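You operate a simulated robot arm through the tools that you are given. There is no shell and no other tool. Be economical: measure what you need, move in short steps, check, and stop when the job is done.

Carry out the task below with a simulated robot arm. There is one attempt and no reset: what you move stays moved.

## Task
Share out the fuses on the trolley top. At the end: the 4 fuse from the trolley top is on top of the brown fuses carton; the 6 fuse from the trolley top is on top of the brown seals carton; the yellow store adapter (marked "2") from the trolley top is in the floor of the drawer with the yellow handle; whatever was shut is shut again. Leave all else as you found it, and nothing knocked over (what rides in a drawer may roll over).

It is judged by the outcome, as a careful person would: the job done as asked, and still so three seconds after it is handed in. It fails if anything else is knocked over, pushed out of place, dropped, spilled or broken. Lids that push on must go on centred and level and be pressed home; caps that screw on are set level and turned clockwise until they are tight.

## Robot
A 7-joint arm with a two-finger parallel gripper, fixed in place. Base frame: the origin is at the foot of the arm, x ahead of it, y to its left, z up; the work surface is at about z = 0.85. Readings come in m, rad, newtons and seconds.
With the tool pointing down near the work surface it reaches from about 0.3 to 0.7 m from the base axis. Its first joint turns from -1.152 to 1.152 rad. Payload 1.57 kg.
The tool frame sits at the grasp point between the pads (the TCP): z along the fingers, y along the line on which they close. The tips reach 0.03 m beyond it. The gripper opens to 0.11 m. The fingers are 0.024 m wide and 0.012 m thick; the gripper's body (0.048 by 0.112 m) begins 0.078 m behind the TCP.
Orientation is that of the tool frame in the base frame, as a unit quaternion [x, y, z, w]. With the fingers straight down and closing along the base's y, the tool's x points along the base's -x, its y along +y and its z along -z.

## Interface
- The arm moves only by the tool nudge_tool. Its argument "rows" is a list of rows, each a list of 7 numbers: the turn, a rotation vector about the tool's x, y, z in rad, then the shift along the tool's x, y, z in m, then the finger opening in m, from 0 to 0.11. In form: [[wx, wy, wz, dx, dy, dz, jaw], ...]. A call has 1 to 12 rows; each row shifts and turns the commanded pose from where the row before left it, along the tool's axes as they then stand. Rows are played at 5 a second. More than 0.05 m and 0.15 rad between two rows, or a gripper value outside its range, and nothing of the call is played. Where a pose cannot be reached the arm comes as near as it can. A force on the tool above 40 N (or 10 N above the force at the start of the call, whichever is more), or a blocked arm, ends the call early, and 0.2 s more pass. The fingers move at their own pace (about 0.108 m/s each) and stop on an object; they squeeze with about 36 N. The grip force told is the motor's: it shows also when the fingers shut on nothing. Time passes only in rows, and 0.2 s behind the last, so rows that do not move let the fingers close. It gives the time, the measured TCP pose, the force on the tool (base axes), the opening and the grip force at its end, in the units of the frame above (readings bear some noise).
- Cameras (640 x 400 px; columns grow to the right, rows downward): "scene" is fixed at [0.1555, -0.3783, 1.41]; the picture's right is [0.82, -0.57, 0.00], its down [-0.33, -0.48, -0.81] and it looks along [0.46, 0.66, -0.59] (base axes); focal length 214 px, centre (320, 200). "wrist" rides on the gripper at [-0.036, 0, -0.08] in the tool frame; the picture's right is [0.00, -1.00, 0.00], its down [0.97, 0.00, -0.24] and it looks along [0.24, 0.00, 0.97] (tool axes); focal length 218 px, centre (320, 200).
- snapshot(camera): a new picture of that camera. It takes no simulated time.
- point_at(camera, pixels): for up to 12 pixels [column, row] of the newest picture of that camera ("zoom" is the newest enlarged one), the place [x, y, z] in the base frame of the surface seen there, good to about 0.002 m, but the place of the scene camera against the robot may be out by one fixed shift of up to 0.018 m in any direction. It takes no simulated time.
- close_up(camera, box): a new picture of the part [left, top, right, bottom] of that camera's present view, enlarged. It takes no simulated time.
- close_job(): hands the job in; it is judged then, once.

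Keep the steps short. Do not move on a guess: measure, check each grasp and each placing, and mend mistakes. In all there are 80 turns and 54 pictures (those below and enlarged ones count). Leave the gripper open and the arm clear of the work at the hand-in unless told otherwise, and finish with a single line.

The tools are called by a JSON object that holds its "op" and its "data". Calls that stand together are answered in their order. nudge_tool: Moves the arm, as the interface text tells. Its arguments: {"type":"object","properties":{"rows":{"type":"array","items":{"type":"array","items":{"type":"number"}}}},"required":["rows"]} The other tools are called the same way: snapshot (camera) takes a picture; point_at (camera, pixels) gives the place of the surface under pixels of a picture; close_up (camera, box) takes an enlarged picture of a part of a camera's view; close_job () hands the job in.

At the start:

```text
time: 0.0
tool_pos: [0.4493, 0.007, 1.1878]
orientation: [0.0, 1.0, -0.001, 0.0]
ft_force: [-0.4, 0.0, -0.3]
width: 0.1101
grasp_force: 0.1
```

scene: 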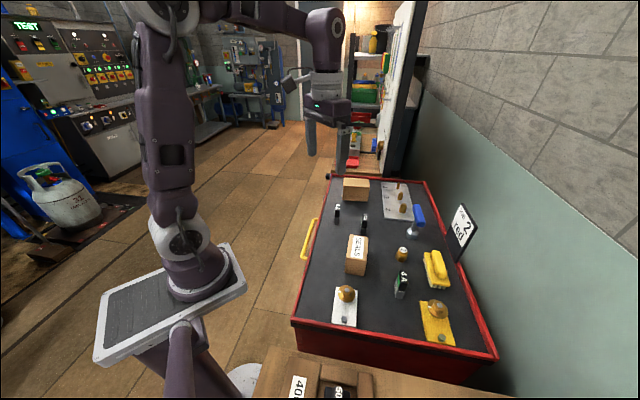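
wrist: 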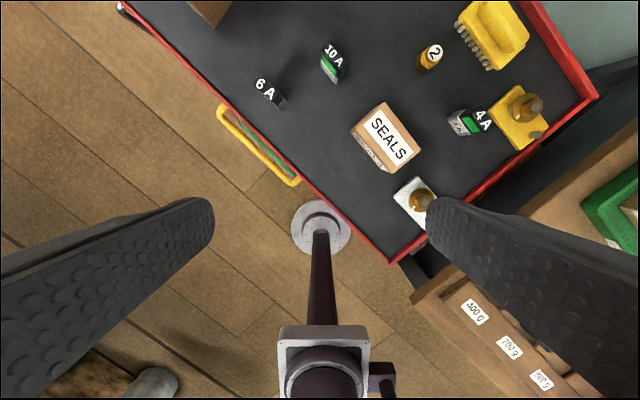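

I see the trolley with the fuses, cartons, and a yellow drawer handle on its left side. I'll enlarge the scene and the wrist views to identify things.

{"op": "close_up", "data": {"camera": "scene", "box": [280, 160, 500, 370]}}

{"op": "close_up", "data": {"camera": "wrist", "box": [180, 0, 620, 270]}}

{"op": "point_at", "data": {"camera": "wrist", "pixels": [[268, 90], [330, 62], [430, 57], [465, 122], [390, 135], [220, 108], [298, 184], [258, 145], [300, 30], [205, 5], [420, 200]]}}

```text
1.90 times, centred on (390, 265) of scene
```

zoom: 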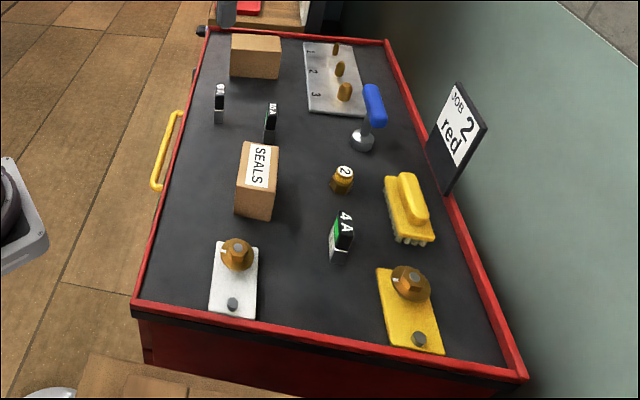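

```text
1.45 times, centred on (400, 135) of wrist
```

zoom: 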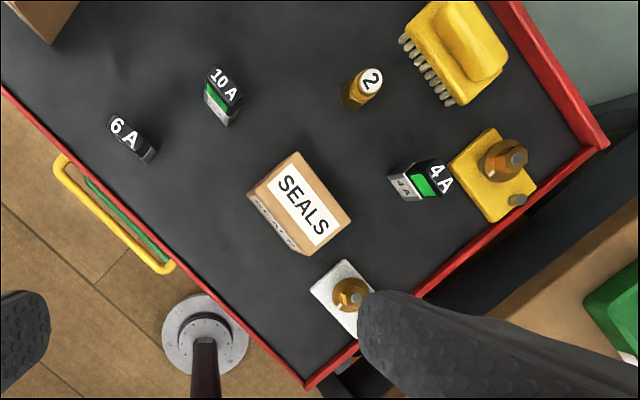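

```text
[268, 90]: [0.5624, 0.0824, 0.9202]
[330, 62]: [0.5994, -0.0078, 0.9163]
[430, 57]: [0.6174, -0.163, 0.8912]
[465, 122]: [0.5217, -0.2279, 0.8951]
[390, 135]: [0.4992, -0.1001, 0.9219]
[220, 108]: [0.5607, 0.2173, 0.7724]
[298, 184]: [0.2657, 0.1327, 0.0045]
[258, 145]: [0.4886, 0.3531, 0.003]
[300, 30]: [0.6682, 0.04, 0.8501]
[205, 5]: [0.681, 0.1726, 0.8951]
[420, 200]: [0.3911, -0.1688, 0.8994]
```

I'll measure the yellow handle, trolley edges, and fuse details from the wrist view.

{"op": "point_at", "data": {"camera": "wrist", "pixels": [[222, 122], [233, 140], [250, 160], [270, 175], [290, 182], [224, 106], [297, 178], [160, 30], [385, 255], [240, 125], [265, 155], [280, 168]]}}

{"op": "close_up", "data": {"camera": "wrist", "box": [190, 60, 350, 210]}}

```text
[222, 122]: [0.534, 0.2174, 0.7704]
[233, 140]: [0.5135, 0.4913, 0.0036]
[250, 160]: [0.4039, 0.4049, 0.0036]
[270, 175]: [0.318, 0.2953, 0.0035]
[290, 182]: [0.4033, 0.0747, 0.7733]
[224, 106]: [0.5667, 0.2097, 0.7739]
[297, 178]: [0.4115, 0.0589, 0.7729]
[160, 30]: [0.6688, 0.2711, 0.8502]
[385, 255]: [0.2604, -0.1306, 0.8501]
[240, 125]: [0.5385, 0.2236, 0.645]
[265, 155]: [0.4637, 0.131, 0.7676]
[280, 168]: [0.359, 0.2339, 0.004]
```

```text
2.67 times, centred on (270, 135) of wrist
```

zoom: 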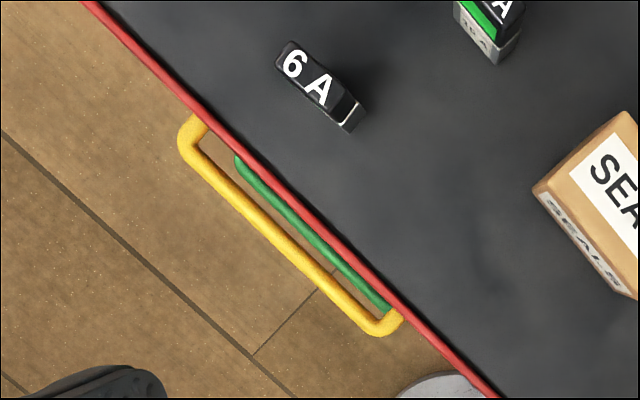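

Now I'll measure the bar on this zoom: bar centreline around (185,145), (260,220), (310,270), (370,325), the green bar and the red rim.

{"op": "point_at", "data": {"camera": "zoom", "pixels": [[188, 155], [235, 200], [262, 224], [290, 252], [320, 278], [365, 324], [202, 122], [398, 315], [310, 237], [150, 61], [470, 370], [255, 218]]}}

{"op": "point_at", "data": {"camera": "scene", "pixels": [[309, 240], [346, 294], [357, 241], [401, 285], [337, 210], [403, 252], [356, 183], [439, 308]]}}

```text
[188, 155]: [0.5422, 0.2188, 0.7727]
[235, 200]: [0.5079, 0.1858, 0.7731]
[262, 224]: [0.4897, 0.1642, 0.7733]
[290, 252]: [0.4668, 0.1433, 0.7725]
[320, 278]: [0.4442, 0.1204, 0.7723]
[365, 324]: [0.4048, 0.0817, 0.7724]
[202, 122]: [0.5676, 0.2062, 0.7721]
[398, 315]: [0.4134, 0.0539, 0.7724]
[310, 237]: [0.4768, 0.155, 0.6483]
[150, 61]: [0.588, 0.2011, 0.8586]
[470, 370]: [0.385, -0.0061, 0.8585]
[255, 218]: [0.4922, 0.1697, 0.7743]
```

```text
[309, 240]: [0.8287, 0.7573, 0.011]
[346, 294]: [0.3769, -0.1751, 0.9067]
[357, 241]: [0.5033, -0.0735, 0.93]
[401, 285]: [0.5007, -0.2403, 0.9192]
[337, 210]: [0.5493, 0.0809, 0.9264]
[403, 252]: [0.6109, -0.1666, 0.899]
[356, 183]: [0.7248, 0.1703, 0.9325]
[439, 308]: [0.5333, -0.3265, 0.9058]
```

The handle bar runs at 45° from (0.542,0.219) to (0.405,0.082), z≈0.77. Before acting I want a closer look over the trolley top, so I move forward 0.12 m and right 0.08 m.

{"op": "nudge_tool", "data": {"rows": [[0, 0, 0, -0.04, -0.03, 0, 0.11], [0, 0, 0, -0.04, -0.03, 0, 0.11], [0, 0, 0, -0.04, -0.02, 0, 0.11], [0, 0, 0, 0, 0, 0, 0.11]]}}

{"op": "snapshot", "data": {"camera": "wrist"}}

```text
time: 1.0
tool_pos: [0.568, -0.0752, 1.1871]
orientation: [0.0, 1.0, 0.0, 0.0]
ft_force: [-0.2, -0.2, 1.4]
width: 0.11
grasp_force: 0.0
```

```text
48 pictures are left
```

wrist: 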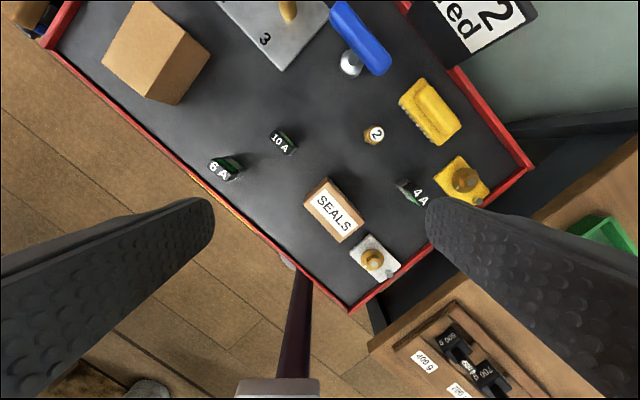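

I measure the cartons' corners, the fuses and the adapter from here, and enlarge the middle.

{"op": "close_up", "data": {"camera": "wrist", "box": [190, 100, 480, 280]}}

{"op": "point_at", "data": {"camera": "wrist", "pixels": [[145, 4], [210, 56], [174, 102], [104, 58], [155, 50], [325, 179], [365, 211], [342, 241], [306, 206], [335, 210], [375, 134], [420, 196]]}}

```text
2.21 times, centred on (335, 190) of wrist
```

zoom: 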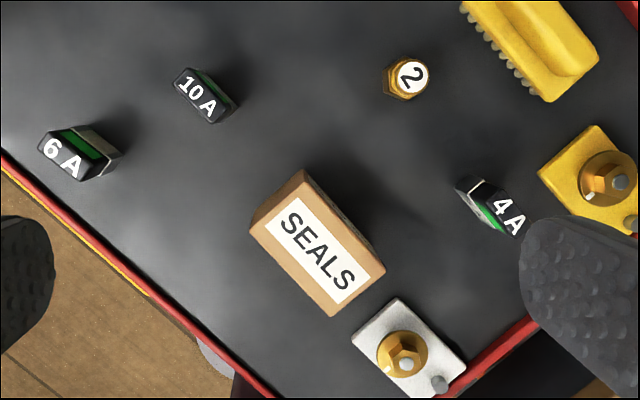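

```text
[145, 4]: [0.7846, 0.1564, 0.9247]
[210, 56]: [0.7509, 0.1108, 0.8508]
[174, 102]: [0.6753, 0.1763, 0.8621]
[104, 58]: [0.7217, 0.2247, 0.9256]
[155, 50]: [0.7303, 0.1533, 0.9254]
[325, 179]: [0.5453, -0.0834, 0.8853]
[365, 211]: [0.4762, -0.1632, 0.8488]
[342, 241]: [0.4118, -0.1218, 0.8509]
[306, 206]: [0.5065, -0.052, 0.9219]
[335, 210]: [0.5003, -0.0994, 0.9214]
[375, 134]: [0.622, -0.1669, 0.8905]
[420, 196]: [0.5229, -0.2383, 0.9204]
```

I'll measure the fuse and adapter tops on this zoom.

{"op": "point_at", "data": {"camera": "zoom", "pixels": [[50, 133], [88, 166], [76, 178], [40, 150], [64, 156], [465, 182], [505, 212], [412, 76], [393, 90], [112, 155], [470, 205], [95, 135]]}}

{"op": "point_at", "data": {"camera": "wrist", "pixels": [[160, 90], [150, 92], [168, 72], [120, 62], [183, 40], [145, 10], [112, 60], [170, 60], [178, 90], [195, 62]]}}

```text
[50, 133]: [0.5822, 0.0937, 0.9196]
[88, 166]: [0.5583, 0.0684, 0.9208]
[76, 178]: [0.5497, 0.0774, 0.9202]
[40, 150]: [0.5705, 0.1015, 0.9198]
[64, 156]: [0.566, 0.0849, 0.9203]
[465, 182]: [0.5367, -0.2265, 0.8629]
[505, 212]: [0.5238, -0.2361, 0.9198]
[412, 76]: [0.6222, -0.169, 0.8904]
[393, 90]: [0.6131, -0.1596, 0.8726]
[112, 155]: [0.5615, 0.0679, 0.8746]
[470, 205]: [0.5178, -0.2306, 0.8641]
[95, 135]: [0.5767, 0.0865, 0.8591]
```

```text
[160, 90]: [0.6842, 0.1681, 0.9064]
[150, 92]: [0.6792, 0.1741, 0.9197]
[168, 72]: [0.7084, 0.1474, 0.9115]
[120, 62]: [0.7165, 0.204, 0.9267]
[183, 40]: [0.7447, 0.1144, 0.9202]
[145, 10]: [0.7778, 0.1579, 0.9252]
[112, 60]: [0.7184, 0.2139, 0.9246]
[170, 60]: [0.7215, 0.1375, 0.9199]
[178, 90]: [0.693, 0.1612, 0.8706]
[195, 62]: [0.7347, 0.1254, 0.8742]
```

Key data: 6A fuse top ≈ (0.566,0.085,0.920), narrow across the 45° direction; 4A ≈ (0.522,-0.238); adapter ≈ (0.62,-0.167,0.89). First the drawer: move above the handle and turn the gripper 45°.

{"op": "nudge_tool", "data": {"rows": [[0, 0, 0, 0.018, 0.0456, 0, 0.11], [0, 0, 0, 0.018, 0.0456, 0, 0.11], [0, 0, 0, 0.018, 0.0456, 0, 0.11], [0, 0, 0, 0.018, 0.0456, 0, 0.08], [0, 0, 0, 0.018, 0.0456, 0, 0.05], [0, 0, -0.1309, 0, 0, 0.03, 0.035], [0, 0, -0.1309, 0, 0, 0.03, 0.035], [0, 0, -0.1309, 0, 0, 0.03, 0.035], [0, 0, -0.1309, 0, 0, 0.03, 0.035], [0, 0, -0.1309, 0, 0, 0.03, 0.035], [0, 0, -0.1309, 0, 0, 0.03, 0.035], [0, 0, 0, 0, 0, 0, 0.035]]}}

{"op": "snapshot", "data": {"camera": "wrist"}}

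```text
time: 3.6
tool_pos: [0.4773, 0.156, 1.0086]
orientation: [-0.383, 0.924, 0.0, 0.001]
ft_force: [0.4, 0.5, 0.0]
width: 0.0349
grasp_force: 0.0
```

```text
46 pictures are left
```

wrist: 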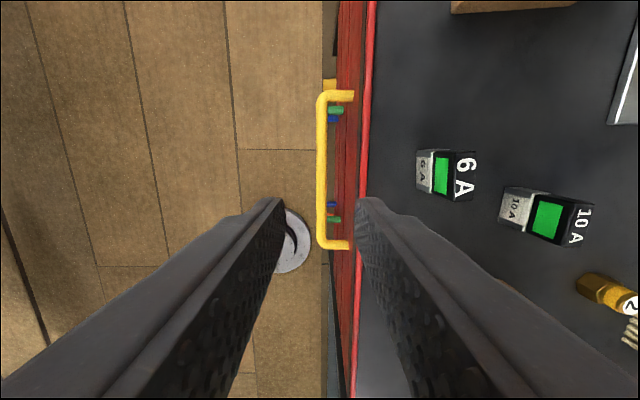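

Aligned with the bar. I'll measure the bar and front at this closer range.

{"op": "point_at", "data": {"camera": "wrist", "pixels": [[322, 130], [322, 180], [322, 220], [318, 180], [327, 180], [345, 180], [340, 180], [365, 180], [335, 180], [372, 180]]}}

```text
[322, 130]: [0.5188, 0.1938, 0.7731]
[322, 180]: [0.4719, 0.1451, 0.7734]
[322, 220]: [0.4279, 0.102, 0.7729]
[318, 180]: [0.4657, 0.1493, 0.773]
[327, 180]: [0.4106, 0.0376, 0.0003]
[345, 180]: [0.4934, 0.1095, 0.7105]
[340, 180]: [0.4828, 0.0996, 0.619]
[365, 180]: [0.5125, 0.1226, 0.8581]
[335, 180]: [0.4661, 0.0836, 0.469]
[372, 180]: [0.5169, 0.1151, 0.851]
```

Bar centre line is y−x≈−0.3255, the drawer front 0.041 m behind it. I shift 3 mm in, descend to above it, tilt 0.15 rad so the body stays clear of the rim, then go down in the gap.

{"op": "nudge_tool", "data": {"rows": [[0, 0, 0, 0, -0.003, 0.04, 0.032], [0, 0, 0, 0, 0, 0.04, 0.032], [0, 0, 0, 0, 0, 0.04, 0.032], [0, 0, 0, 0, 0, 0.03, 0.032], [0.15, 0, 0, 0, 0, 0, 0.032], [0, 0, 0, 0, 0.0045, 0.03, 0.032], [0, 0, 0, 0, 0.0045, 0.03, 0.032], [0, 0, 0, 0, 0.0034, 0.0225, 0.032], [0, 0, 0, 0, 0, 0, 0.032]]}}

{"op": "snapshot", "data": {"camera": "wrist"}}

```text
time: 5.6
tool_pos: [0.4797, 0.152, 0.7736]
orientation: [-0.382, 0.921, -0.07, 0.03]
ft_force: [0.0, 0.1, -0.4]
width: 0.0321
grasp_force: 0.1
```

```text
45 pictures are left
```

wrist: 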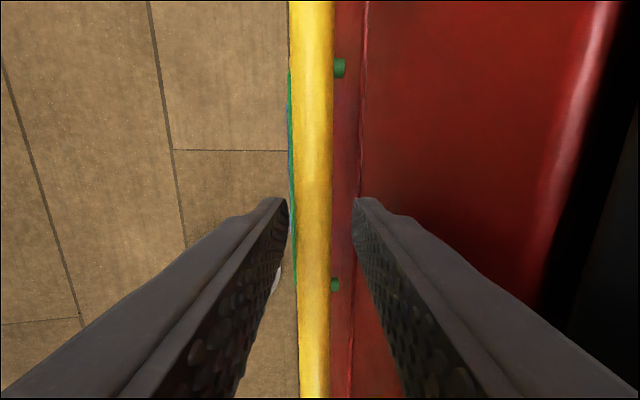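

The bar is between the fingers. Close, then pull a little along the drawer's axis.

{"op": "nudge_tool", "data": {"rows": [[0, 0, 0, 0, 0, 0, 0.0], [0, 0, 0, 0, 0, 0, 0.0], [0, 0, 0, 0, 0, 0, 0.0], [0, 0, 0, 0, 0.0099, -0.0015, 0.0], [0, 0, 0, 0, 0.0198, -0.003, 0.0], [0, 0, 0, 0, 0.0198, -0.003, 0.0]]}}

```text
time: 7.0
tool_pos: [0.4443, 0.1877, 0.7744]
orientation: [-0.382, 0.921, -0.07, 0.027]
ft_force: [-7.2, -5.5, -20.6]
width: 0.016
grasp_force: 31.5
```

The drawer moves freely (5 cm). Continue another 13 cm.

{"op": "nudge_tool", "data": {"rows": [[0, 0, 0, 0, 0.0198, -0.003, 0.0], [0, 0, 0, 0, 0.0198, -0.003, 0.0], [0, 0, 0, 0, 0.0198, -0.003, 0.0], [0, 0, 0, 0, 0.0198, -0.003, 0.0], [0, 0, 0, 0, 0.0198, -0.003, 0.0], [0, 0, 0, 0, 0.0198, -0.003, 0.0], [0, 0, 0, 0, 0.0099, -0.0015, 0.0]]}}

{"op": "snapshot", "data": {"camera": "scene"}}

```text
time: 8.6
tool_pos: [0.3517, 0.2806, 0.7751]
orientation: [-0.382, 0.921, -0.068, 0.028]
ft_force: [-6.5, -7.6, -2.6]
width: 0.0155
grasp_force: 31.6
```

```text
44 pictures are left
```

scene: 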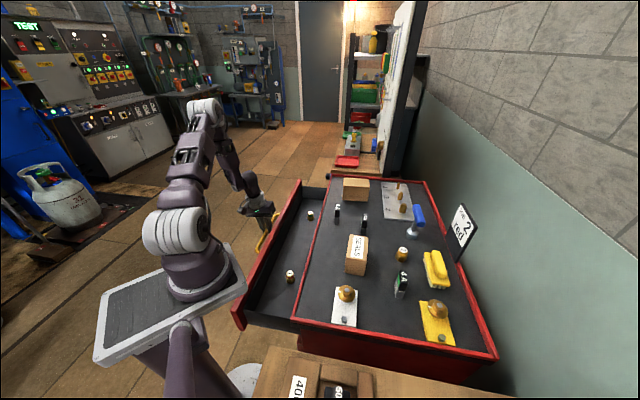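

The drawer is open 18 cm, with two adapters already in it. Release the handle and back up along the tool axis.

{"op": "nudge_tool", "data": {"rows": [[0, 0, 0, 0, 0, 0, 0.034], [0, 0, 0, 0, 0, 0, 0.034], [0, 0, 0, 0, 0, -0.03, 0.034], [0, 0, 0, 0, 0, -0.04, 0.034], [0, 0, 0, 0, 0, -0.04, 0.034], [-0.15, 0, 0, 0, 0, -0.04, 0.034], [0, 0, 0, 0, 0, -0.05, 0.034], [0, 0, 0, 0, -0.04, -0.03, 0.034], [0, 0, 0, 0, -0.04, -0.02, 0.034], [0, 0, 0, 0, 0, 0, 0.034]]}}

{"op": "snapshot", "data": {"camera": "wrist"}}

```text
time: 10.8
tool_pos: [0.3935, 0.2393, 1.0255]
orientation: [-0.383, 0.924, 0.001, 0.001]
ft_force: [-0.1, 1.2, 0.2]
width: 0.0341
grasp_force: 0.1
```

```text
43 pictures are left
```

wrist: 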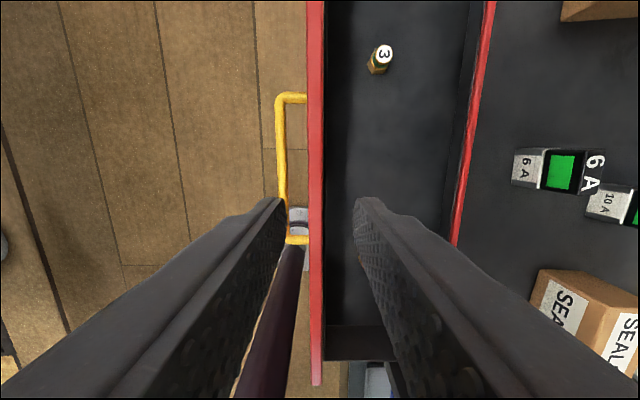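

I measure the drawer floor, walls and adapter 3 for a free placing spot.

{"op": "point_at", "data": {"camera": "wrist", "pixels": [[400, 150], [400, 110], [340, 150], [450, 150], [316, 150], [324, 150], [384, 54], [376, 68], [472, 150], [284, 150], [400, 340], [282, 200]]}}

```text
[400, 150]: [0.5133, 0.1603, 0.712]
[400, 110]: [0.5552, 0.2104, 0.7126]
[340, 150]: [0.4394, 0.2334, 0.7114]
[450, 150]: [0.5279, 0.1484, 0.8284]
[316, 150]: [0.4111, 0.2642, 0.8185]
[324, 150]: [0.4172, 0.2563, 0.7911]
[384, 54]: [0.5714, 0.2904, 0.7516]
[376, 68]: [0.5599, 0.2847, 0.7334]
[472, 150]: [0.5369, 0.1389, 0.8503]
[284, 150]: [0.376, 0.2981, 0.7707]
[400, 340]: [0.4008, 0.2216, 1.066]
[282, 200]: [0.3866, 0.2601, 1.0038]
```

Drawer floor z=0.712, room around (0.478,0.203). Now go above the adapter "2" at (0.617,-0.165), staying above z=1.02.

{"op": "nudge_tool", "data": {"rows": [[0, 0, 0, 0.0128, -0.0444, -0.005, 0.06], [0, 0, 0, 0.0128, -0.0444, -0.005, 0.06], [0, 0, 0, 0.0128, -0.0444, -0.005, 0.06], [0, 0, 0, 0.0128, -0.0444, -0.005, 0.06], [0, 0, 0, 0.0128, -0.0444, 0, 0.06], [0, 0, 0, 0.0128, -0.0444, 0, 0.06], [0, 0, 0, 0.0128, -0.0444, 0, 0.06], [0, 0, 0, 0.0128, -0.0444, 0, 0.06], [0, 0, 0, 0.0128, -0.0444, 0, 0.06], [0, 0, 0, 0.0128, -0.0444, 0, 0.06], [0, 0, 0, 0, 0, 0, 0.06]]}}

{"op": "snapshot", "data": {"camera": "wrist"}}

```text
time: 13.2
tool_pos: [0.6184, -0.1662, 1.0431]
orientation: [-0.383, 0.924, 0.0, 0.0]
ft_force: [-0.9, -0.1, -0.4]
width: 0.0599
grasp_force: 0.0
```

```text
42 pictures are left
```

wrist: 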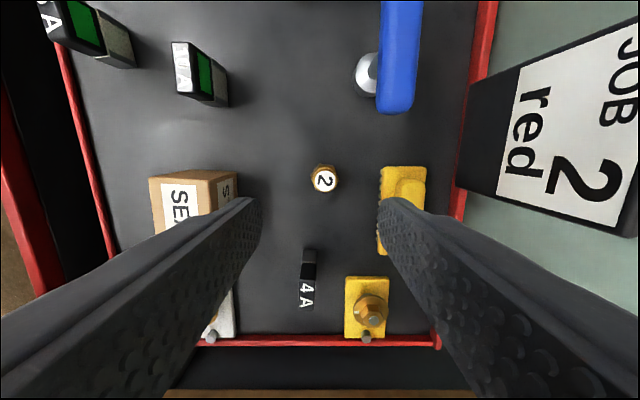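

Adapter "2" is nearly straight below. Measure it and its surroundings, plus the 4A fuse.

{"op": "point_at", "data": {"camera": "wrist", "pixels": [[324, 180], [315, 180], [333, 180], [324, 171], [324, 190], [322, 168], [306, 282], [307, 305], [301, 290], [315, 290], [385, 200], [309, 255]]}}

{"op": "close_up", "data": {"camera": "wrist", "box": [250, 140, 410, 340]}}

```text
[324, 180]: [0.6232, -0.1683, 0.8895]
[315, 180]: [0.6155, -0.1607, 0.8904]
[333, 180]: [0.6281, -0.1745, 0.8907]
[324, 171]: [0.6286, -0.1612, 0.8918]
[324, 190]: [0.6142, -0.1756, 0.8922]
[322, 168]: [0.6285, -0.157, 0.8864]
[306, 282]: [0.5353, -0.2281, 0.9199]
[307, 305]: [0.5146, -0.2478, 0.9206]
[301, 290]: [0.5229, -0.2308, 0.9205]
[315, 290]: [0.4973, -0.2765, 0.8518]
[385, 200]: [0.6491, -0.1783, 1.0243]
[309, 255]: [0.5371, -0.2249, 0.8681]
```

```text
2.00 times, centred on (330, 240) of wrist
```

zoom: 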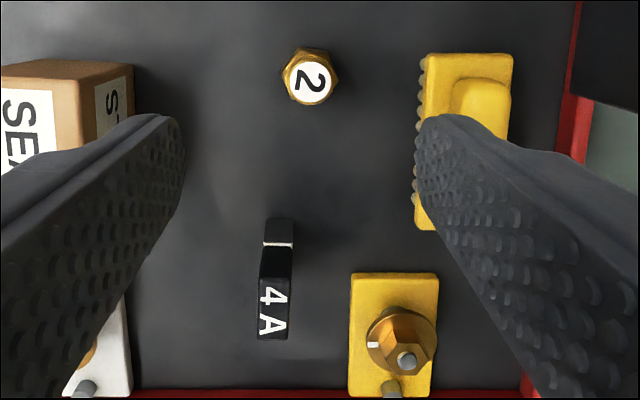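

Adapter centre (0.622,-0.168), top 0.891. Shift to centre, descend to TCP z=0.884 with 0.045 opening (brush is ~5 cm away).

{"op": "nudge_tool", "data": {"rows": [[0, 0, 0, -0.0013, -0.0041, 0.03, 0.046], [0, 0, 0, 0, 0, 0.04, 0.046], [0, 0, 0, 0, 0, 0.04, 0.046], [0, 0, 0, 0, 0, 0.03, 0.046], [0, 0, 0, 0, 0, 0.019, 0.046], [0, 0, 0, 0, 0, 0, 0.046]]}}

{"op": "snapshot", "data": {"camera": "wrist"}}

```text
time: 14.6
tool_pos: [0.621, -0.167, 0.882]
orientation: [-0.383, 0.924, 0.0, 0.0]
ft_force: [0.2, 0.2, 0.1]
width: 0.0462
grasp_force: 0.0
```

```text
40 pictures are left
```

wrist: 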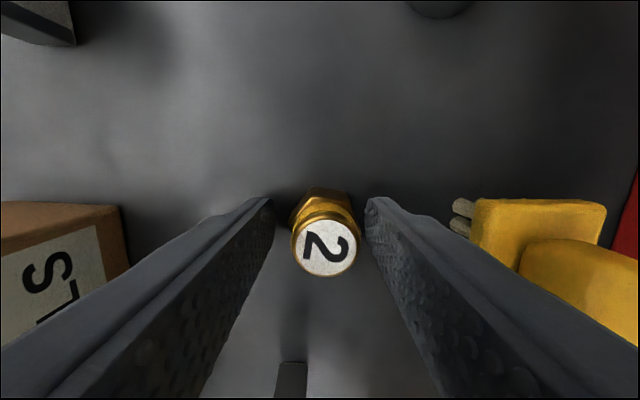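

Centred between the pads. Close and lift.

{"op": "nudge_tool", "data": {"rows": [[0, 0, 0, 0, 0, 0, 0.0], [0, 0, 0, 0, 0, 0, 0.0], [0, 0, 0, 0, 0, 0, 0.0], [0, 0, 0, 0, 0, -0.02, 0.0], [0, 0, 0, 0, 0, -0.04, 0.0], [0, 0, 0, 0, 0, -0.04, 0.0], [0, 0, 0, 0, 0, -0.03, 0.0]]}}

{"op": "snapshot", "data": {"camera": "wrist"}}

```text
time: 16.2
tool_pos: [0.6215, -0.1685, 1.015]
orientation: [-0.383, 0.924, 0.0, 0.0]
ft_force: [0.3, 0.5, -1.7]
width: 0.0328
grasp_force: 35.7
```

```text
39 pictures are left
```

wrist: 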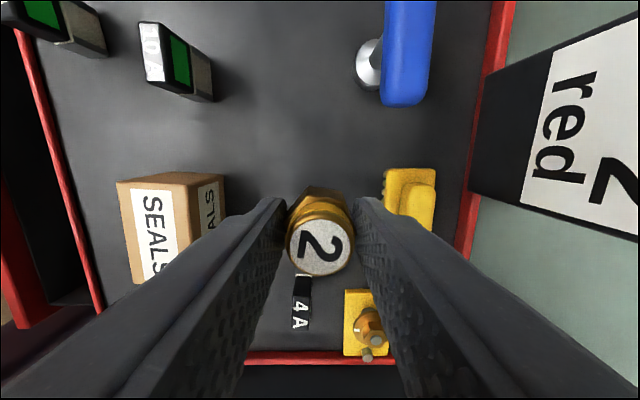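

Adapter held. Carry it at this height to above the drawer spot (0.478,0.203); also measure the two adapters in the drawer from the scene picture.

{"op": "nudge_tool", "data": {"rows": [[0, 0, 0, -0.0179, 0.0405, -0.003, 0.0], [0, 0, 0, -0.0179, 0.0405, 0, 0.0], [0, 0, 0, -0.0179, 0.0405, 0, 0.0], [0, 0, 0, -0.0179, 0.0405, 0, 0.0], [0, 0, 0, -0.0179, 0.0405, 0, 0.0], [0, 0, 0, -0.0179, 0.0405, 0, 0.0], [0, 0, 0, -0.0179, 0.0405, 0, 0.0], [0, 0, 0, -0.0179, 0.0405, 0, 0.0], [0, 0, 0, -0.0179, 0.0405, 0, 0.0], [0, 0, 0, 0, 0, 0, 0.0]]}}

{"op": "point_at", "data": {"camera": "scene", "pixels": [[290, 274], [309, 212]]}}

{"op": "snapshot", "data": {"camera": "wrist"}}

```text
time: 18.4
tool_pos: [0.4769, 0.2065, 1.0164]
orientation: [-0.383, 0.924, 0.0, 0.0]
ft_force: [0.3, 0.0, -0.8]
width: 0.0328
grasp_force: 36.0
```

```text
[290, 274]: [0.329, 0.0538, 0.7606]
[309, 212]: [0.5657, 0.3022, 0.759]
```

```text
38 pictures are left
```

wrist: 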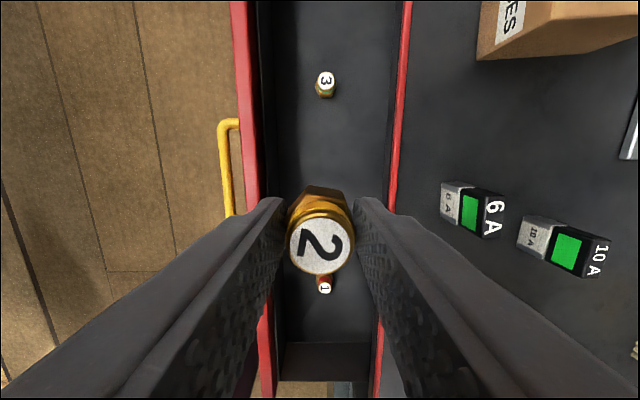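

Drawer clear here (adapters 3 and 1 well to the sides). Descend 0.265 m in stages.

{"op": "nudge_tool", "data": {"rows": [[0, 0, 0, 0, 0, 0.045, 0.0], [0, 0, 0, 0, 0, 0.045, 0.0], [0, 0, 0, 0, 0, 0.045, 0.0], [0, 0, 0, 0, 0, 0.045, 0.0], [0, 0, 0, 0, 0, 0.04, 0.0], [0, 0, 0, 0, 0, 0.03, 0.0], [0, 0, 0, 0, 0, 0.015, 0.0], [0, 0, 0, 0, 0, 0, 0.0]]}}

```text
time: 20.2
tool_pos: [0.4764, 0.2068, 0.7522]
orientation: [-0.383, 0.924, 0.0, 0.001]
ft_force: [1.1, 0.8, -0.8]
width: 0.0324
grasp_force: 36.0
```

Now the last ~7 mm in small steps, watching the force.

{"op": "nudge_tool", "data": {"rows": [[0, 0, 0, 0, 0, 0.003, 0.0], [0, 0, 0, 0, 0, 0.002, 0.0], [0, 0, 0, 0, 0, 0.0015, 0.0], [0, 0, 0, 0, 0, 0, 0.0]]}}

```text
time: 21.2
tool_pos: [0.478, 0.2052, 0.7445]
orientation: [-0.383, 0.924, 0.001, 0.0]
ft_force: [-0.7, 0.1, 3.9]
width: 0.0324
grasp_force: 36.3
```

A light upward force shows it touches the floor. Open to 0.06 and rise.

{"op": "nudge_tool", "data": {"rows": [[0, 0, 0, 0, 0, 0, 0.056], [0, 0, 0, 0, 0, 0, 0.056], [0, 0, 0, 0, 0, -0.02, 0.056], [0, 0, 0, 0, 0, -0.04, 0.056], [0, 0, 0, 0, 0, -0.04, 0.056], [0, 0, 0, 0, 0, -0.04, 0.056], [0, 0, 0, 0, 0, -0.04, 0.056], [0, 0, 0, 0, 0, -0.04, 0.056], [0, 0, 0, 0, 0, -0.04, 0.056], [0, 0, 0, 0, 0, 0, 0.056]]}}

{"op": "snapshot", "data": {"camera": "wrist"}}

```text
time: 23.4
tool_pos: [0.4764, 0.204, 1.0043]
orientation: [-0.383, 0.924, 0.001, -0.001]
ft_force: [0.3, -1.0, 0.4]
width: 0.0558
grasp_force: 0.0
```

```text
37 pictures are left
```

wrist: 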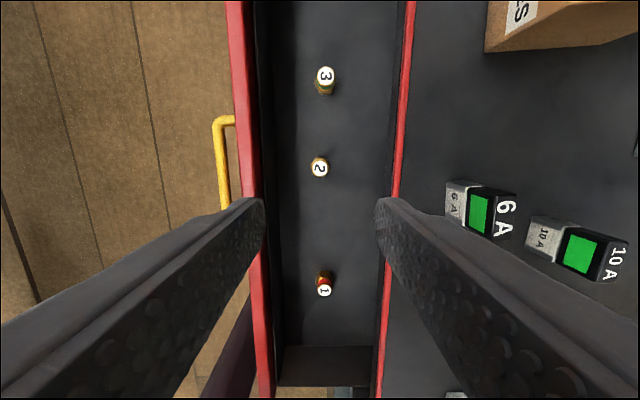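

The adapter stands on the drawer floor between 3 and 1. Now back to the handle (bar at y−x≈−0.0715), same tilt grasp.

{"op": "nudge_tool", "data": {"rows": [[0, 0, 0, 0.0081, 0.0353, 0, 0.033], [0, 0, 0, 0.0081, 0.0353, 0, 0.033], [0, 0, 0, 0.0081, 0.0353, 0, 0.033], [0, 0, 0, 0.0081, 0.0353, 0, 0.033], [0, 0, 0, 0, 0, 0.04, 0.033], [0, 0, 0, 0, 0, 0.04, 0.033], [0, 0, 0, 0, 0, 0.04, 0.033], [0, 0, 0, 0, 0, 0.027, 0.033], [0.15, 0, 0, 0, 0, 0, 0.033], [0, 0, 0, 0, 0, 0, 0.033]]}}

{"op": "snapshot", "data": {"camera": "wrist"}}

```text
time: 25.6
tool_pos: [0.3539, 0.281, 0.8604]
orientation: [-0.382, 0.921, -0.069, 0.029]
ft_force: [0.0, -0.4, 0.1]
width: 0.0332
grasp_force: 0.0
```

```text
36 pictures are left
```

wrist: 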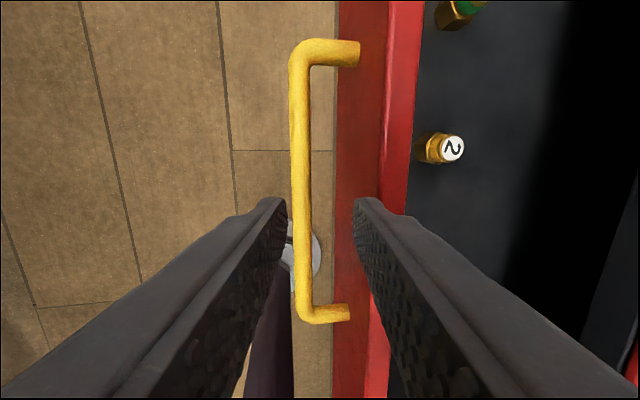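

The bar will lie between the fingers. Descend 8.5 cm vertically and close.

{"op": "nudge_tool", "data": {"rows": [[0, 0, 0, 0, 0.0045, 0.03, 0.033], [0, 0, 0, 0, 0.0045, 0.03, 0.033], [0, 0, 0, 0, 0.0038, 0.0245, 0.033], [0, 0, 0, 0, 0, 0, 0.033], [0, 0, 0, 0, 0, 0, 0.0], [0, 0, 0, 0, 0, 0, 0.0], [0, 0, 0, 0, 0, 0, 0.0]]}}

```text
time: 27.2
tool_pos: [0.3539, 0.281, 0.7727]
orientation: [-0.382, 0.921, -0.069, 0.028]
ft_force: [0.8, 2.7, -19.7]
width: 0.0159
grasp_force: 31.7
```

Gripped (0.016 wide). Push in 16.5 cm steadily first.

{"op": "nudge_tool", "data": {"rows": [[0, 0, 0, 0, -0.0099, 0.0015, 0.0], [0, 0, 0, 0, -0.0148, 0.0022, 0.0], [0, 0, 0, 0, -0.0148, 0.0022, 0.0], [0, 0, 0, 0, -0.0148, 0.0022, 0.0], [0, 0, 0, 0, -0.0148, 0.0022, 0.0], [0, 0, 0, 0, -0.0148, 0.0022, 0.0], [0, 0, 0, 0, -0.0148, 0.0022, 0.0], [0, 0, 0, 0, -0.0148, 0.0022, 0.0], [0, 0, 0, 0, -0.0148, 0.0022, 0.0], [0, 0, 0, 0, -0.0148, 0.0022, 0.0], [0, 0, 0, 0, -0.0148, 0.0022, 0.0], [0, 0, 0, 0, -0.005, 0.0008, 0.0]]}}

```text
time: 29.8
tool_pos: [0.4715, 0.1643, 0.7742]
orientation: [-0.381, 0.921, -0.071, 0.029]
ft_force: [-8.7, -8.3, 18.2]
width: 0.0156
grasp_force: 31.3
```

About 13 mm left. Push on in small steps until it stops.

{"op": "nudge_tool", "data": {"rows": [[0, 0, 0, 0, -0.006, 0.0009, 0.0], [0, 0, 0, 0, -0.005, 0.0008, 0.0], [0, 0, 0, 0, -0.003, 0.0004, 0.0], [0, 0, 0, 0, -0.002, 0.0003, 0.0], [0, 0, 0, 0, -0.002, 0.0003, 0.0], [0, 0, 0, 0, 0, 0, 0.0]]}}

```text
time: 30.7
tool_pos: [0.479, 0.1565, 0.7725]
orientation: [-0.382, 0.921, -0.066, 0.029]
ft_force: [-11.0, 5.6, 16.1]
width: 0.0157
grasp_force: 31.0
stopped in row 4: the force on the tool passed its limit (the readings are from after the stop); the commanded pose is now the measured one
```

It hit the stop. Release and check against the original bar position.

{"op": "nudge_tool", "data": {"rows": [[0, 0, 0, 0, 0, 0, 0.034], [0, 0, 0, 0, 0, 0, 0.034], [0, 0, 0, 0, -0.0045, -0.03, 0.034], [0, 0, 0, 0, -0.0045, -0.03, 0.034], [0, 0, 0, 0, -0.0045, -0.03, 0.034], [-0.15, 0, 0, 0, 0, -0.02, 0.034], [0, 0, 0, 0, 0, -0.05, 0.034], [0, 0, 0, 0, 0, -0.05, 0.034], [0, 0, 0, 0, 0, 0, 0.034]]}}

{"op": "snapshot", "data": {"camera": "wrist"}}

{"op": "point_at", "data": {"camera": "wrist", "pixels": [[322, 130], [322, 180], [320, 130], [320, 180], [324, 180], [326, 180], [345, 180], [350, 180]]}}

```text
time: 32.7
tool_pos: [0.4777, 0.1581, 0.9839]
orientation: [-0.383, 0.924, 0.003, 0.0]
ft_force: [-0.2, -0.6, 0.6]
width: 0.0338
grasp_force: 0.0
```

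```text
35 pictures are left
```

wrist: 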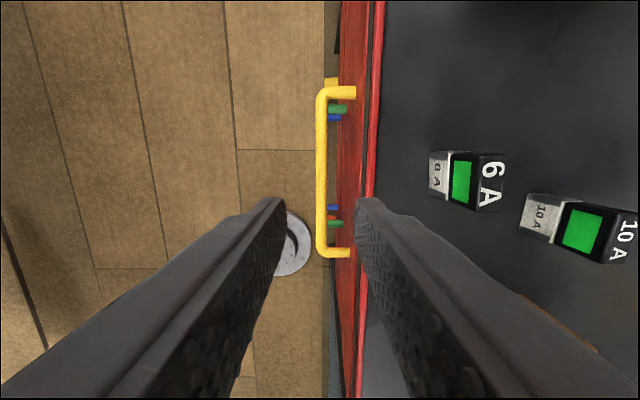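

```text
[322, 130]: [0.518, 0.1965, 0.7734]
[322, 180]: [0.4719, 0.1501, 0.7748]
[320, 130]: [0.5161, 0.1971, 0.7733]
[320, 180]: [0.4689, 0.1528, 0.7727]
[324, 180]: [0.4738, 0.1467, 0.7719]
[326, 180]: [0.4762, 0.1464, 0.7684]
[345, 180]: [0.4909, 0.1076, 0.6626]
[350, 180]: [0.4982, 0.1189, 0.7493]
```

The bar reads about 2 mm further out than at first, and a dark slit shows beside the rim. I'll push it home with closed fingers from outside the bar: shift out 3 cm, descend.

{"op": "nudge_tool", "data": {"rows": [[0, 0, 0, 0, 0.032, 0, 0.0], [0, 0, 0, 0, 0, 0, 0.0], [0, 0, 0, 0, 0, 0.045, 0.0], [0, 0, 0, 0, 0, 0.045, 0.0], [0, 0, 0, 0, 0, 0.045, 0.0], [0, 0, 0, 0, 0, 0.045, 0.0], [0, 0, 0, 0, 0, 0.034, 0.0], [0, 0, 0, 0, 0, 0, 0.0]]}}

{"op": "nudge_tool", "data": {"rows": [[0, 0, 0, 0, -0.006, 0, 0.0], [0, 0, 0, 0, -0.003, 0, 0.0], [0, 0, 0, 0, -0.002, 0, 0.0], [0, 0, 0, 0, -0.002, 0, 0.0], [0, 0, 0, 0, -0.002, 0, 0.0], [0, 0, 0, 0, -0.002, 0, 0.0]]}}

```text
time: 34.5
tool_pos: [0.4557, 0.1811, 0.7679]
orientation: [-0.384, 0.924, 0.003, 0.0]
ft_force: [0.6, 0.0, 0.1]
width: 0.0
grasp_force: 21.6
```

```text
time: 35.9
tool_pos: [0.4665, 0.1691, 0.7691]
orientation: [-0.384, 0.923, 0.003, 0.0]
ft_force: [-1.0, 0.4, 1.6]
width: 0.0001
grasp_force: 21.2
```

Still little force. Continue in 2 mm steps.

{"op": "nudge_tool", "data": {"rows": [[0, 0, 0, 0, -0.002, 0, 0.0], [0, 0, 0, 0, -0.002, 0, 0.0], [0, 0, 0, 0, -0.002, 0, 0.0], [0, 0, 0, 0, -0.002, 0, 0.0], [0, 0, 0, 0, -0.002, 0, 0.0], [0, 0, 0, 0, -0.002, 0, 0.0]]}}

```text
time: 37.0
tool_pos: [0.4672, 0.1678, 0.7683]
orientation: [-0.386, 0.922, 0.006, -0.003]
ft_force: [-5.0, 3.5, 2.7]
width: 0.0002
grasp_force: 21.6
stopped in row 5: the force on the tool passed its limit (the readings are from after the stop); the commanded pose is now the measured one
```

Pushed against the stop with about 40 N. Back off, rise and compare.

{"op": "nudge_tool", "data": {"rows": [[0, 0, 0, 0, 0.012, 0, 0.0], [0, 0, 0, 0, 0, -0.05, 0.0], [0, 0, 0, 0, 0, -0.05, 0.0], [0, 0, 0, 0, 0, -0.05, 0.02], [0, 0, 0, 0, 0, -0.05, 0.034], [0, 0, 0, 0, -0.023, -0.035, 0.034], [0, 0, 0, 0, 0, 0, 0.034]]}}

{"op": "snapshot", "data": {"camera": "wrist"}}

{"op": "point_at", "data": {"camera": "wrist", "pixels": [[322, 130], [322, 180], [320, 130], [320, 180], [318, 180], [316, 180], [345, 180], [350, 180]]}}

```text
time: 38.6
tool_pos: [0.4802, 0.1564, 1.0037]
orientation: [-0.385, 0.923, 0.005, -0.002]
ft_force: [-0.3, -0.1, 0.7]
width: 0.0342
grasp_force: 0.0
```

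```text
34 pictures are left
```

wrist: 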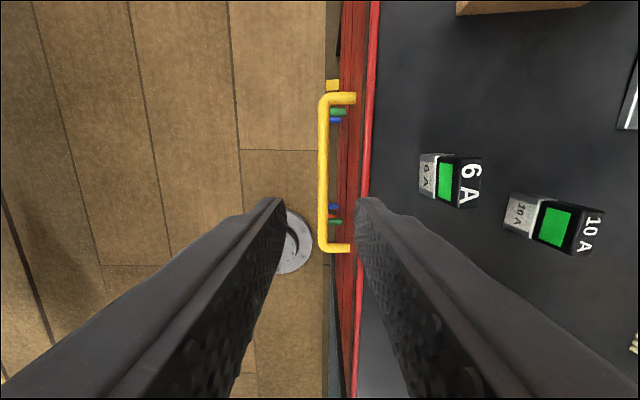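

```text
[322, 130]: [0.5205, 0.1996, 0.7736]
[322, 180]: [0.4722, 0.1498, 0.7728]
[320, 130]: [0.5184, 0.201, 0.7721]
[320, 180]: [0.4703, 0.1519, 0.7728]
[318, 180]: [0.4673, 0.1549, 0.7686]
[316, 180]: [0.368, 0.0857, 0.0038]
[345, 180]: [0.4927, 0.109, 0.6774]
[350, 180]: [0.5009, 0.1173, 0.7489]
```

I'll zoom in on the bar and the rim to compare their spacing.

{"op": "close_up", "data": {"camera": "wrist", "box": [290, 20, 410, 200]}}

{"op": "point_at", "data": {"camera": "wrist", "pixels": [[324, 150], [325, 150], [327, 150], [328, 150], [329, 150], [319, 150], [362, 180], [365, 180], [369, 180], [373, 180]]}}

```text
2.22 times, centred on (350, 110) of wrist
```

zoom: 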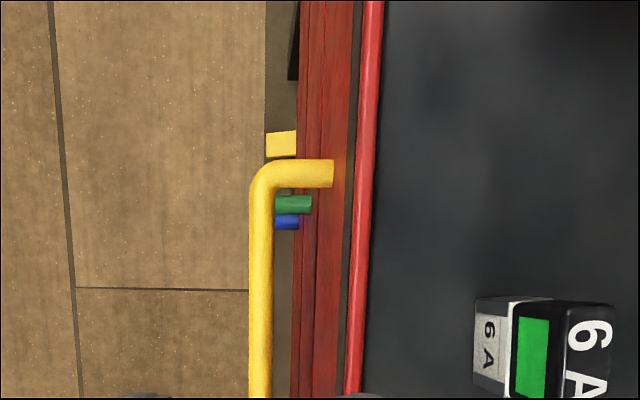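

```text
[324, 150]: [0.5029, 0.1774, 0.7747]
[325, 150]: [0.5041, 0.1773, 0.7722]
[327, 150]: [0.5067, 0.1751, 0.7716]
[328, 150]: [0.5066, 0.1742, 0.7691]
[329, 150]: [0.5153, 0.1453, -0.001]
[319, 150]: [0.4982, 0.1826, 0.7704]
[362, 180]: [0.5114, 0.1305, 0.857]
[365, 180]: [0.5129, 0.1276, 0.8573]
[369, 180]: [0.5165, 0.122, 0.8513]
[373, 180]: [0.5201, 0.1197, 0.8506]
```

The front reads back to its original place (y−x≈−0.384): drawer shut. Next the 6A fuse, centre ≈(0.5653,0.0852), 13 mm thick across the closing direction. I correct the small tool tilt and go above it.

{"op": "nudge_tool", "data": {"rows": [[0.0108, 0, 0.005, -0.0033, -0.0368, 0, 0.04], [0, 0, 0, -0.0033, -0.0368, 0, 0.04], [0, 0, 0, -0.0033, -0.0368, 0, 0.04], [0, 0, 0, 0, 0, 0.03, 0.04], [0, 0, 0, 0, 0, 0, 0.04]]}}

{"op": "snapshot", "data": {"camera": "wrist"}}

{"op": "point_at", "data": {"camera": "wrist", "pixels": [[320, 200], [320, 220], [320, 240], [315, 220], [325, 220], [330, 220], [310, 220]]}}

```text
time: 39.8
tool_pos: [0.5647, 0.0867, 0.9736]
orientation: [-0.382, 0.924, 0.0, 0.0]
ft_force: [0.6, -0.7, -0.2]
width: 0.04
grasp_force: 0.0
```

```text
32 pictures are left
```

wrist: 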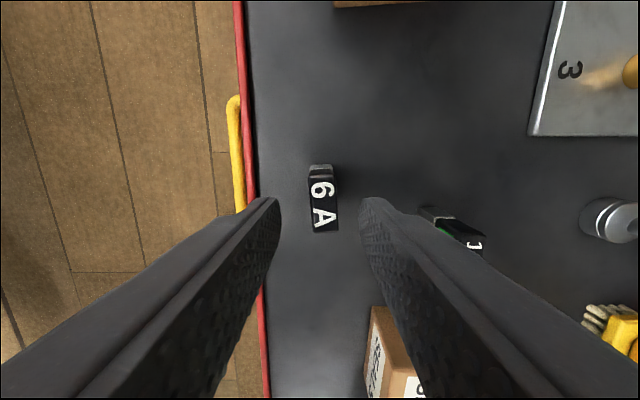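

```text
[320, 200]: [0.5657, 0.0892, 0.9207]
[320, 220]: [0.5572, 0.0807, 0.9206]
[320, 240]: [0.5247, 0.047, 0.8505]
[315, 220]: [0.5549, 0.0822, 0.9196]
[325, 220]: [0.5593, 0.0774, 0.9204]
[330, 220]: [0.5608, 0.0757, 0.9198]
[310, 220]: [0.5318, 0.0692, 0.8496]
```

The fuse is slightly yawed (~0.08 rad) relative to the tool and 2 mm right. Align and descend to TCP z≈0.897.

{"op": "nudge_tool", "data": {"rows": [[0, 0, -0.08, 0, -0.0018, 0, 0.04], [0, 0, 0, 0, 0, 0.03, 0.04], [0, 0, 0, 0, 0, 0.03, 0.04], [0, 0, 0, 0, 0, 0.0166, 0.04], [0, 0, 0, 0, 0, 0, 0.04]]}}

{"op": "snapshot", "data": {"camera": "wrist"}}

```text
time: 41.0
tool_pos: [0.5659, 0.0837, 0.8981]
orientation: [-0.419, 0.908, -0.001, 0.001]
ft_force: [-0.4, 0.2, 0.6]
width: 0.04
grasp_force: 0.0
```

```text
31 pictures are left
```

wrist: 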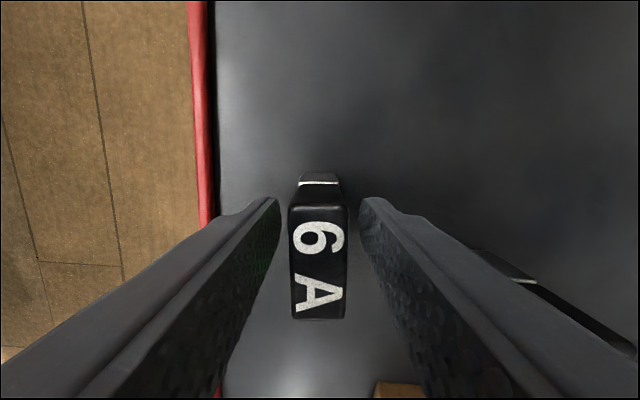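

Aligned and centred. Close and lift 12 cm.

{"op": "nudge_tool", "data": {"rows": [[0, 0, 0, 0, 0, 0, 0.0], [0, 0, 0, 0, 0, 0, 0.0], [0, 0, 0, 0, 0, 0, 0.0], [0, 0, 0, 0, 0, -0.02, 0.0], [0, 0, 0, 0, 0, -0.04, 0.0], [0, 0, 0, 0, 0, -0.04, 0.0], [0, 0, 0, 0, 0, -0.04, 0.0], [0, 0, 0, 0, 0, 0, 0.0]]}}

{"op": "snapshot", "data": {"camera": "wrist"}}

```text
time: 42.8
tool_pos: [0.5663, 0.084, 1.0397]
orientation: [-0.419, 0.908, 0.0, -0.001]
ft_force: [-0.7, 0.1, -0.9]
width: 0.0177
grasp_force: 32.3
```

```text
30 pictures are left
```

wrist: 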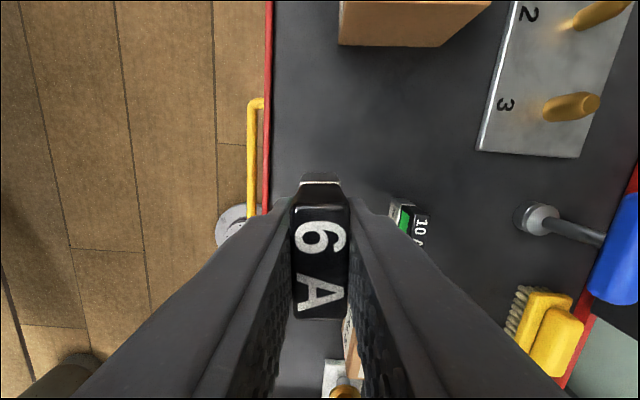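

Held (17 mm). Move back past the seals carton, so the carton comes into view ahead, to measure its top.

{"op": "nudge_tool", "data": {"rows": [[0, 0, 0, 0.0469, -0.0102, 0, 0.0], [0, 0, 0, 0.0469, -0.0102, 0, 0.0], [0, 0, 0, 0.0469, -0.0102, 0, 0.0], [0, 0, 0, 0.0469, -0.0102, 0, 0.0], [0, 0, 0, 0.0469, -0.0102, 0, 0.0], [0, 0, 0, 0.0469, -0.0102, 0, 0.0], [0, 0, 0, 0, 0, 0, 0.0]]}}

{"op": "snapshot", "data": {"camera": "wrist"}}

```text
time: 44.4
tool_pos: [0.428, -0.1685, 1.0391]
orientation: [-0.42, 0.908, 0.001, 0.0]
ft_force: [-0.1, -0.2, -0.9]
width: 0.0175
grasp_force: 32.1
```

```text
29 pictures are left
```

wrist: 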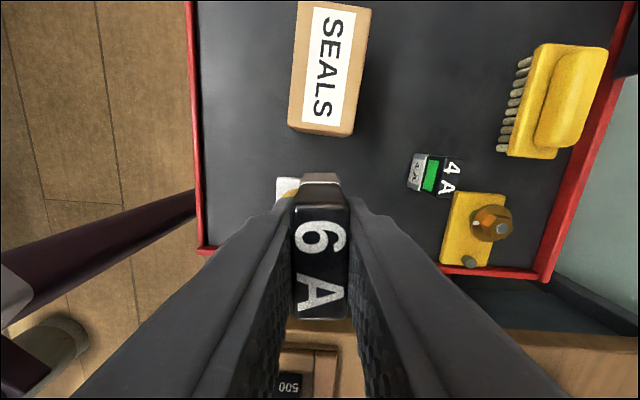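

The carton top is visible; measure its corners (298,2),(371,8),(352,132),(290,122) and near points.

{"op": "point_at", "data": {"camera": "wrist", "pixels": [[303, 6], [367, 12], [349, 125], [294, 118], [330, 64], [310, 64], [352, 60], [298, 60], [357, 64]]}}

```text
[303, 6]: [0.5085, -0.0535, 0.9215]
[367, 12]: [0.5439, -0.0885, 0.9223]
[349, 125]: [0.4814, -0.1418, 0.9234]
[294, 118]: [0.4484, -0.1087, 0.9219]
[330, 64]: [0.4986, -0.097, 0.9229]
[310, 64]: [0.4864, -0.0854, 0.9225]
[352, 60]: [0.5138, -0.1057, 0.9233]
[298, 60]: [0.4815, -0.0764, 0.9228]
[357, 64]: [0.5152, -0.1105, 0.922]
```

Carton top centre (0.4956,-0.0981), z 0.9225. Move over it, align yaw, and descend to just above (release TCP ≈0.970).

{"op": "nudge_tool", "data": {"rows": [[0, 0, 0, -0.0325, -0.002, 0, 0.0], [0, 0, 0, -0.0325, -0.002, 0, 0.0], [0, 0, 0, -0.0324, -0.0021, 0, 0.0], [0, 0, 0.12, 0, 0, 0, 0.0], [0, 0, 0, 0, 0, 0.03, 0.0], [0, 0, 0, 0, 0, 0.025, 0.0], [0, 0, 0, 0, 0, 0.008, 0.0], [0, 0, 0, 0, 0, 0, 0.0]]}}

{"op": "snapshot", "data": {"camera": "wrist"}}

```text
time: 46.2
tool_pos: [0.499, -0.0975, 0.9725]
orientation: [-0.364, 0.931, 0.0, 0.0]
ft_force: [-0.2, -0.3, -0.4]
width: 0.0173
grasp_force: 32.6
```

```text
28 pictures are left
```

wrist: 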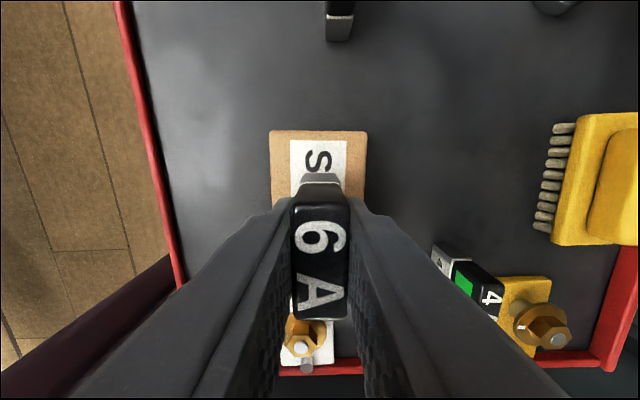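

Well centred. Lower the last few mm until touch.

{"op": "nudge_tool", "data": {"rows": [[0, 0, 0, 0, 0, 0.0015, 0.0], [0, 0, 0, 0, 0, 0.001, 0.0], [0, 0, 0, 0, 0, 0.001, 0.0], [0, 0, 0, 0, 0, 0, 0.0]]}}

```text
time: 47.2
tool_pos: [0.4961, -0.098, 0.9698]
orientation: [-0.363, 0.932, 0.0, 0.001]
ft_force: [-0.6, -0.2, -0.3]
width: 0.0173
grasp_force: 31.5
```

{"op": "nudge_tool", "data": {"rows": [[0, 0, 0, 0, 0, 0.001, 0.0], [0, 0, 0, 0, 0, 0.0005, 0.0], [0, 0, 0, 0, 0, 0, 0.0]]}}

```text
time: 48.0
tool_pos: [0.4975, -0.0981, 0.9693]
orientation: [-0.364, 0.931, -0.001, 0.001]
ft_force: [-2.3, 2.0, 20.7]
width: 0.0176
grasp_force: 32.0
```

Contact (≈20 N). Ease up slightly, open and rise.

{"op": "nudge_tool", "data": {"rows": [[0, 0, 0, 0, 0, -0.0008, 0.0], [0, 0, 0, 0, 0, 0, 0.04], [0, 0, 0, 0, 0, 0, 0.04], [0, 0, 0, 0, 0, -0.02, 0.04], [0, 0, 0, 0, 0, -0.04, 0.04], [0, 0, 0, 0, 0, -0.04, 0.04], [0, 0, 0, 0, 0, -0.04, 0.04], [0, 0, 0, 0, 0, 0, 0.04]]}}

{"op": "snapshot", "data": {"camera": "wrist"}}

```text
time: 49.8
tool_pos: [0.4963, -0.0967, 1.1089]
orientation: [-0.364, 0.931, -0.001, -0.001]
ft_force: [-0.8, 0.3, 0.0]
width: 0.0399
grasp_force: 0.1
```

```text
27 pictures are left
```

wrist: 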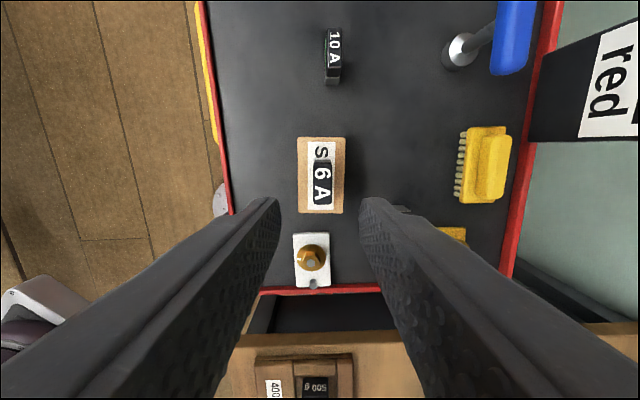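

6A stands upright on the seals carton. Before picking the 4A I'll test, empty, the reach over the fuses carton (0.733,0.168), staying high.

{"op": "nudge_tool", "data": {"rows": [[0, 0, 0, -0.0443, 0.0043, 0, 0.04], [0, 0, 0, -0.0443, 0.0043, 0, 0.04], [0, 0, 0, -0.0443, 0.0043, 0, 0.04], [0, 0, 0, -0.0443, 0.0043, 0, 0.04], [0, 0, 0, -0.0443, 0.0043, 0, 0.04], [0, 0, 0, -0.0443, 0.0043, 0, 0.04], [0, 0, 0, -0.0443, 0.0043, 0, 0.04], [0, 0, 0, -0.0443, 0.0043, 0, 0.04], [0, 0, 0, 0, 0, 0.04, 0.04], [0, 0, 0, 0, 0, 0.04, 0.04], [0, 0, 0, 0, 0, 0.02, 0.04], [0, 0, 0, 0, 0, 0, 0.04]]}}

{"op": "snapshot", "data": {"camera": "wrist"}}

```text
time: 52.4
tool_pos: [0.6423, 0.1244, 0.9993]
orientation: [-0.363, 0.932, 0.0, 0.0]
ft_force: [0.2, -0.4, 0.2]
width: 0.0401
grasp_force: 0.0
out of reach, approached as far as the arm can: row 6, 7, 8
```

```text
26 pictures are left
```

wrist: 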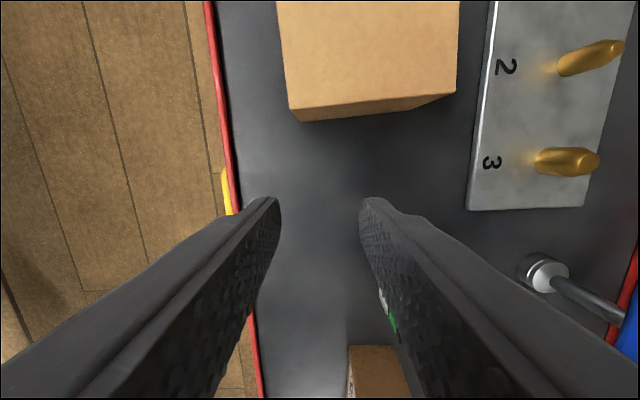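

Reach at z≈1.1 ended at radius ~0.65. At z≈1.0 it may go further; try outward steps (path is clear above the carton: tips at 0.969 vs 0.925).

{"op": "nudge_tool", "data": {"rows": [[0, 0, 0, -0.015, 0, 0, 0.04], [0, 0, 0, -0.015, 0, 0, 0.04], [0, 0, 0, -0.015, 0, 0, 0.04], [0, 0, 0, -0.015, 0, 0, 0.04], [0, 0, 0, -0.015, 0, 0, 0.04], [0, 0, 0, -0.015, 0, 0, 0.04], [0, 0, 0, 0, 0, 0, 0.04]]}}

{"op": "snapshot", "data": {"camera": "wrist"}}

```text
time: 54.0
tool_pos: [0.6639, 0.1454, 1.0001]
orientation: [-0.364, 0.931, 0.0, 0.0]
ft_force: [0.0, -0.6, -0.7]
width: 0.0399
grasp_force: 0.0
out of reach, approached as far as the arm can: row 3, 4, 5, 6
```

```text
25 pictures are left
```

wrist: 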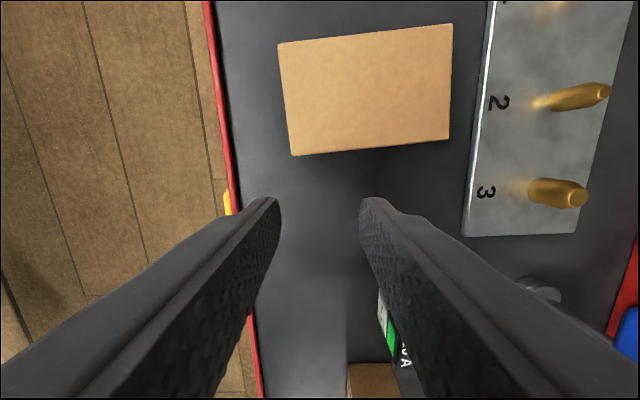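

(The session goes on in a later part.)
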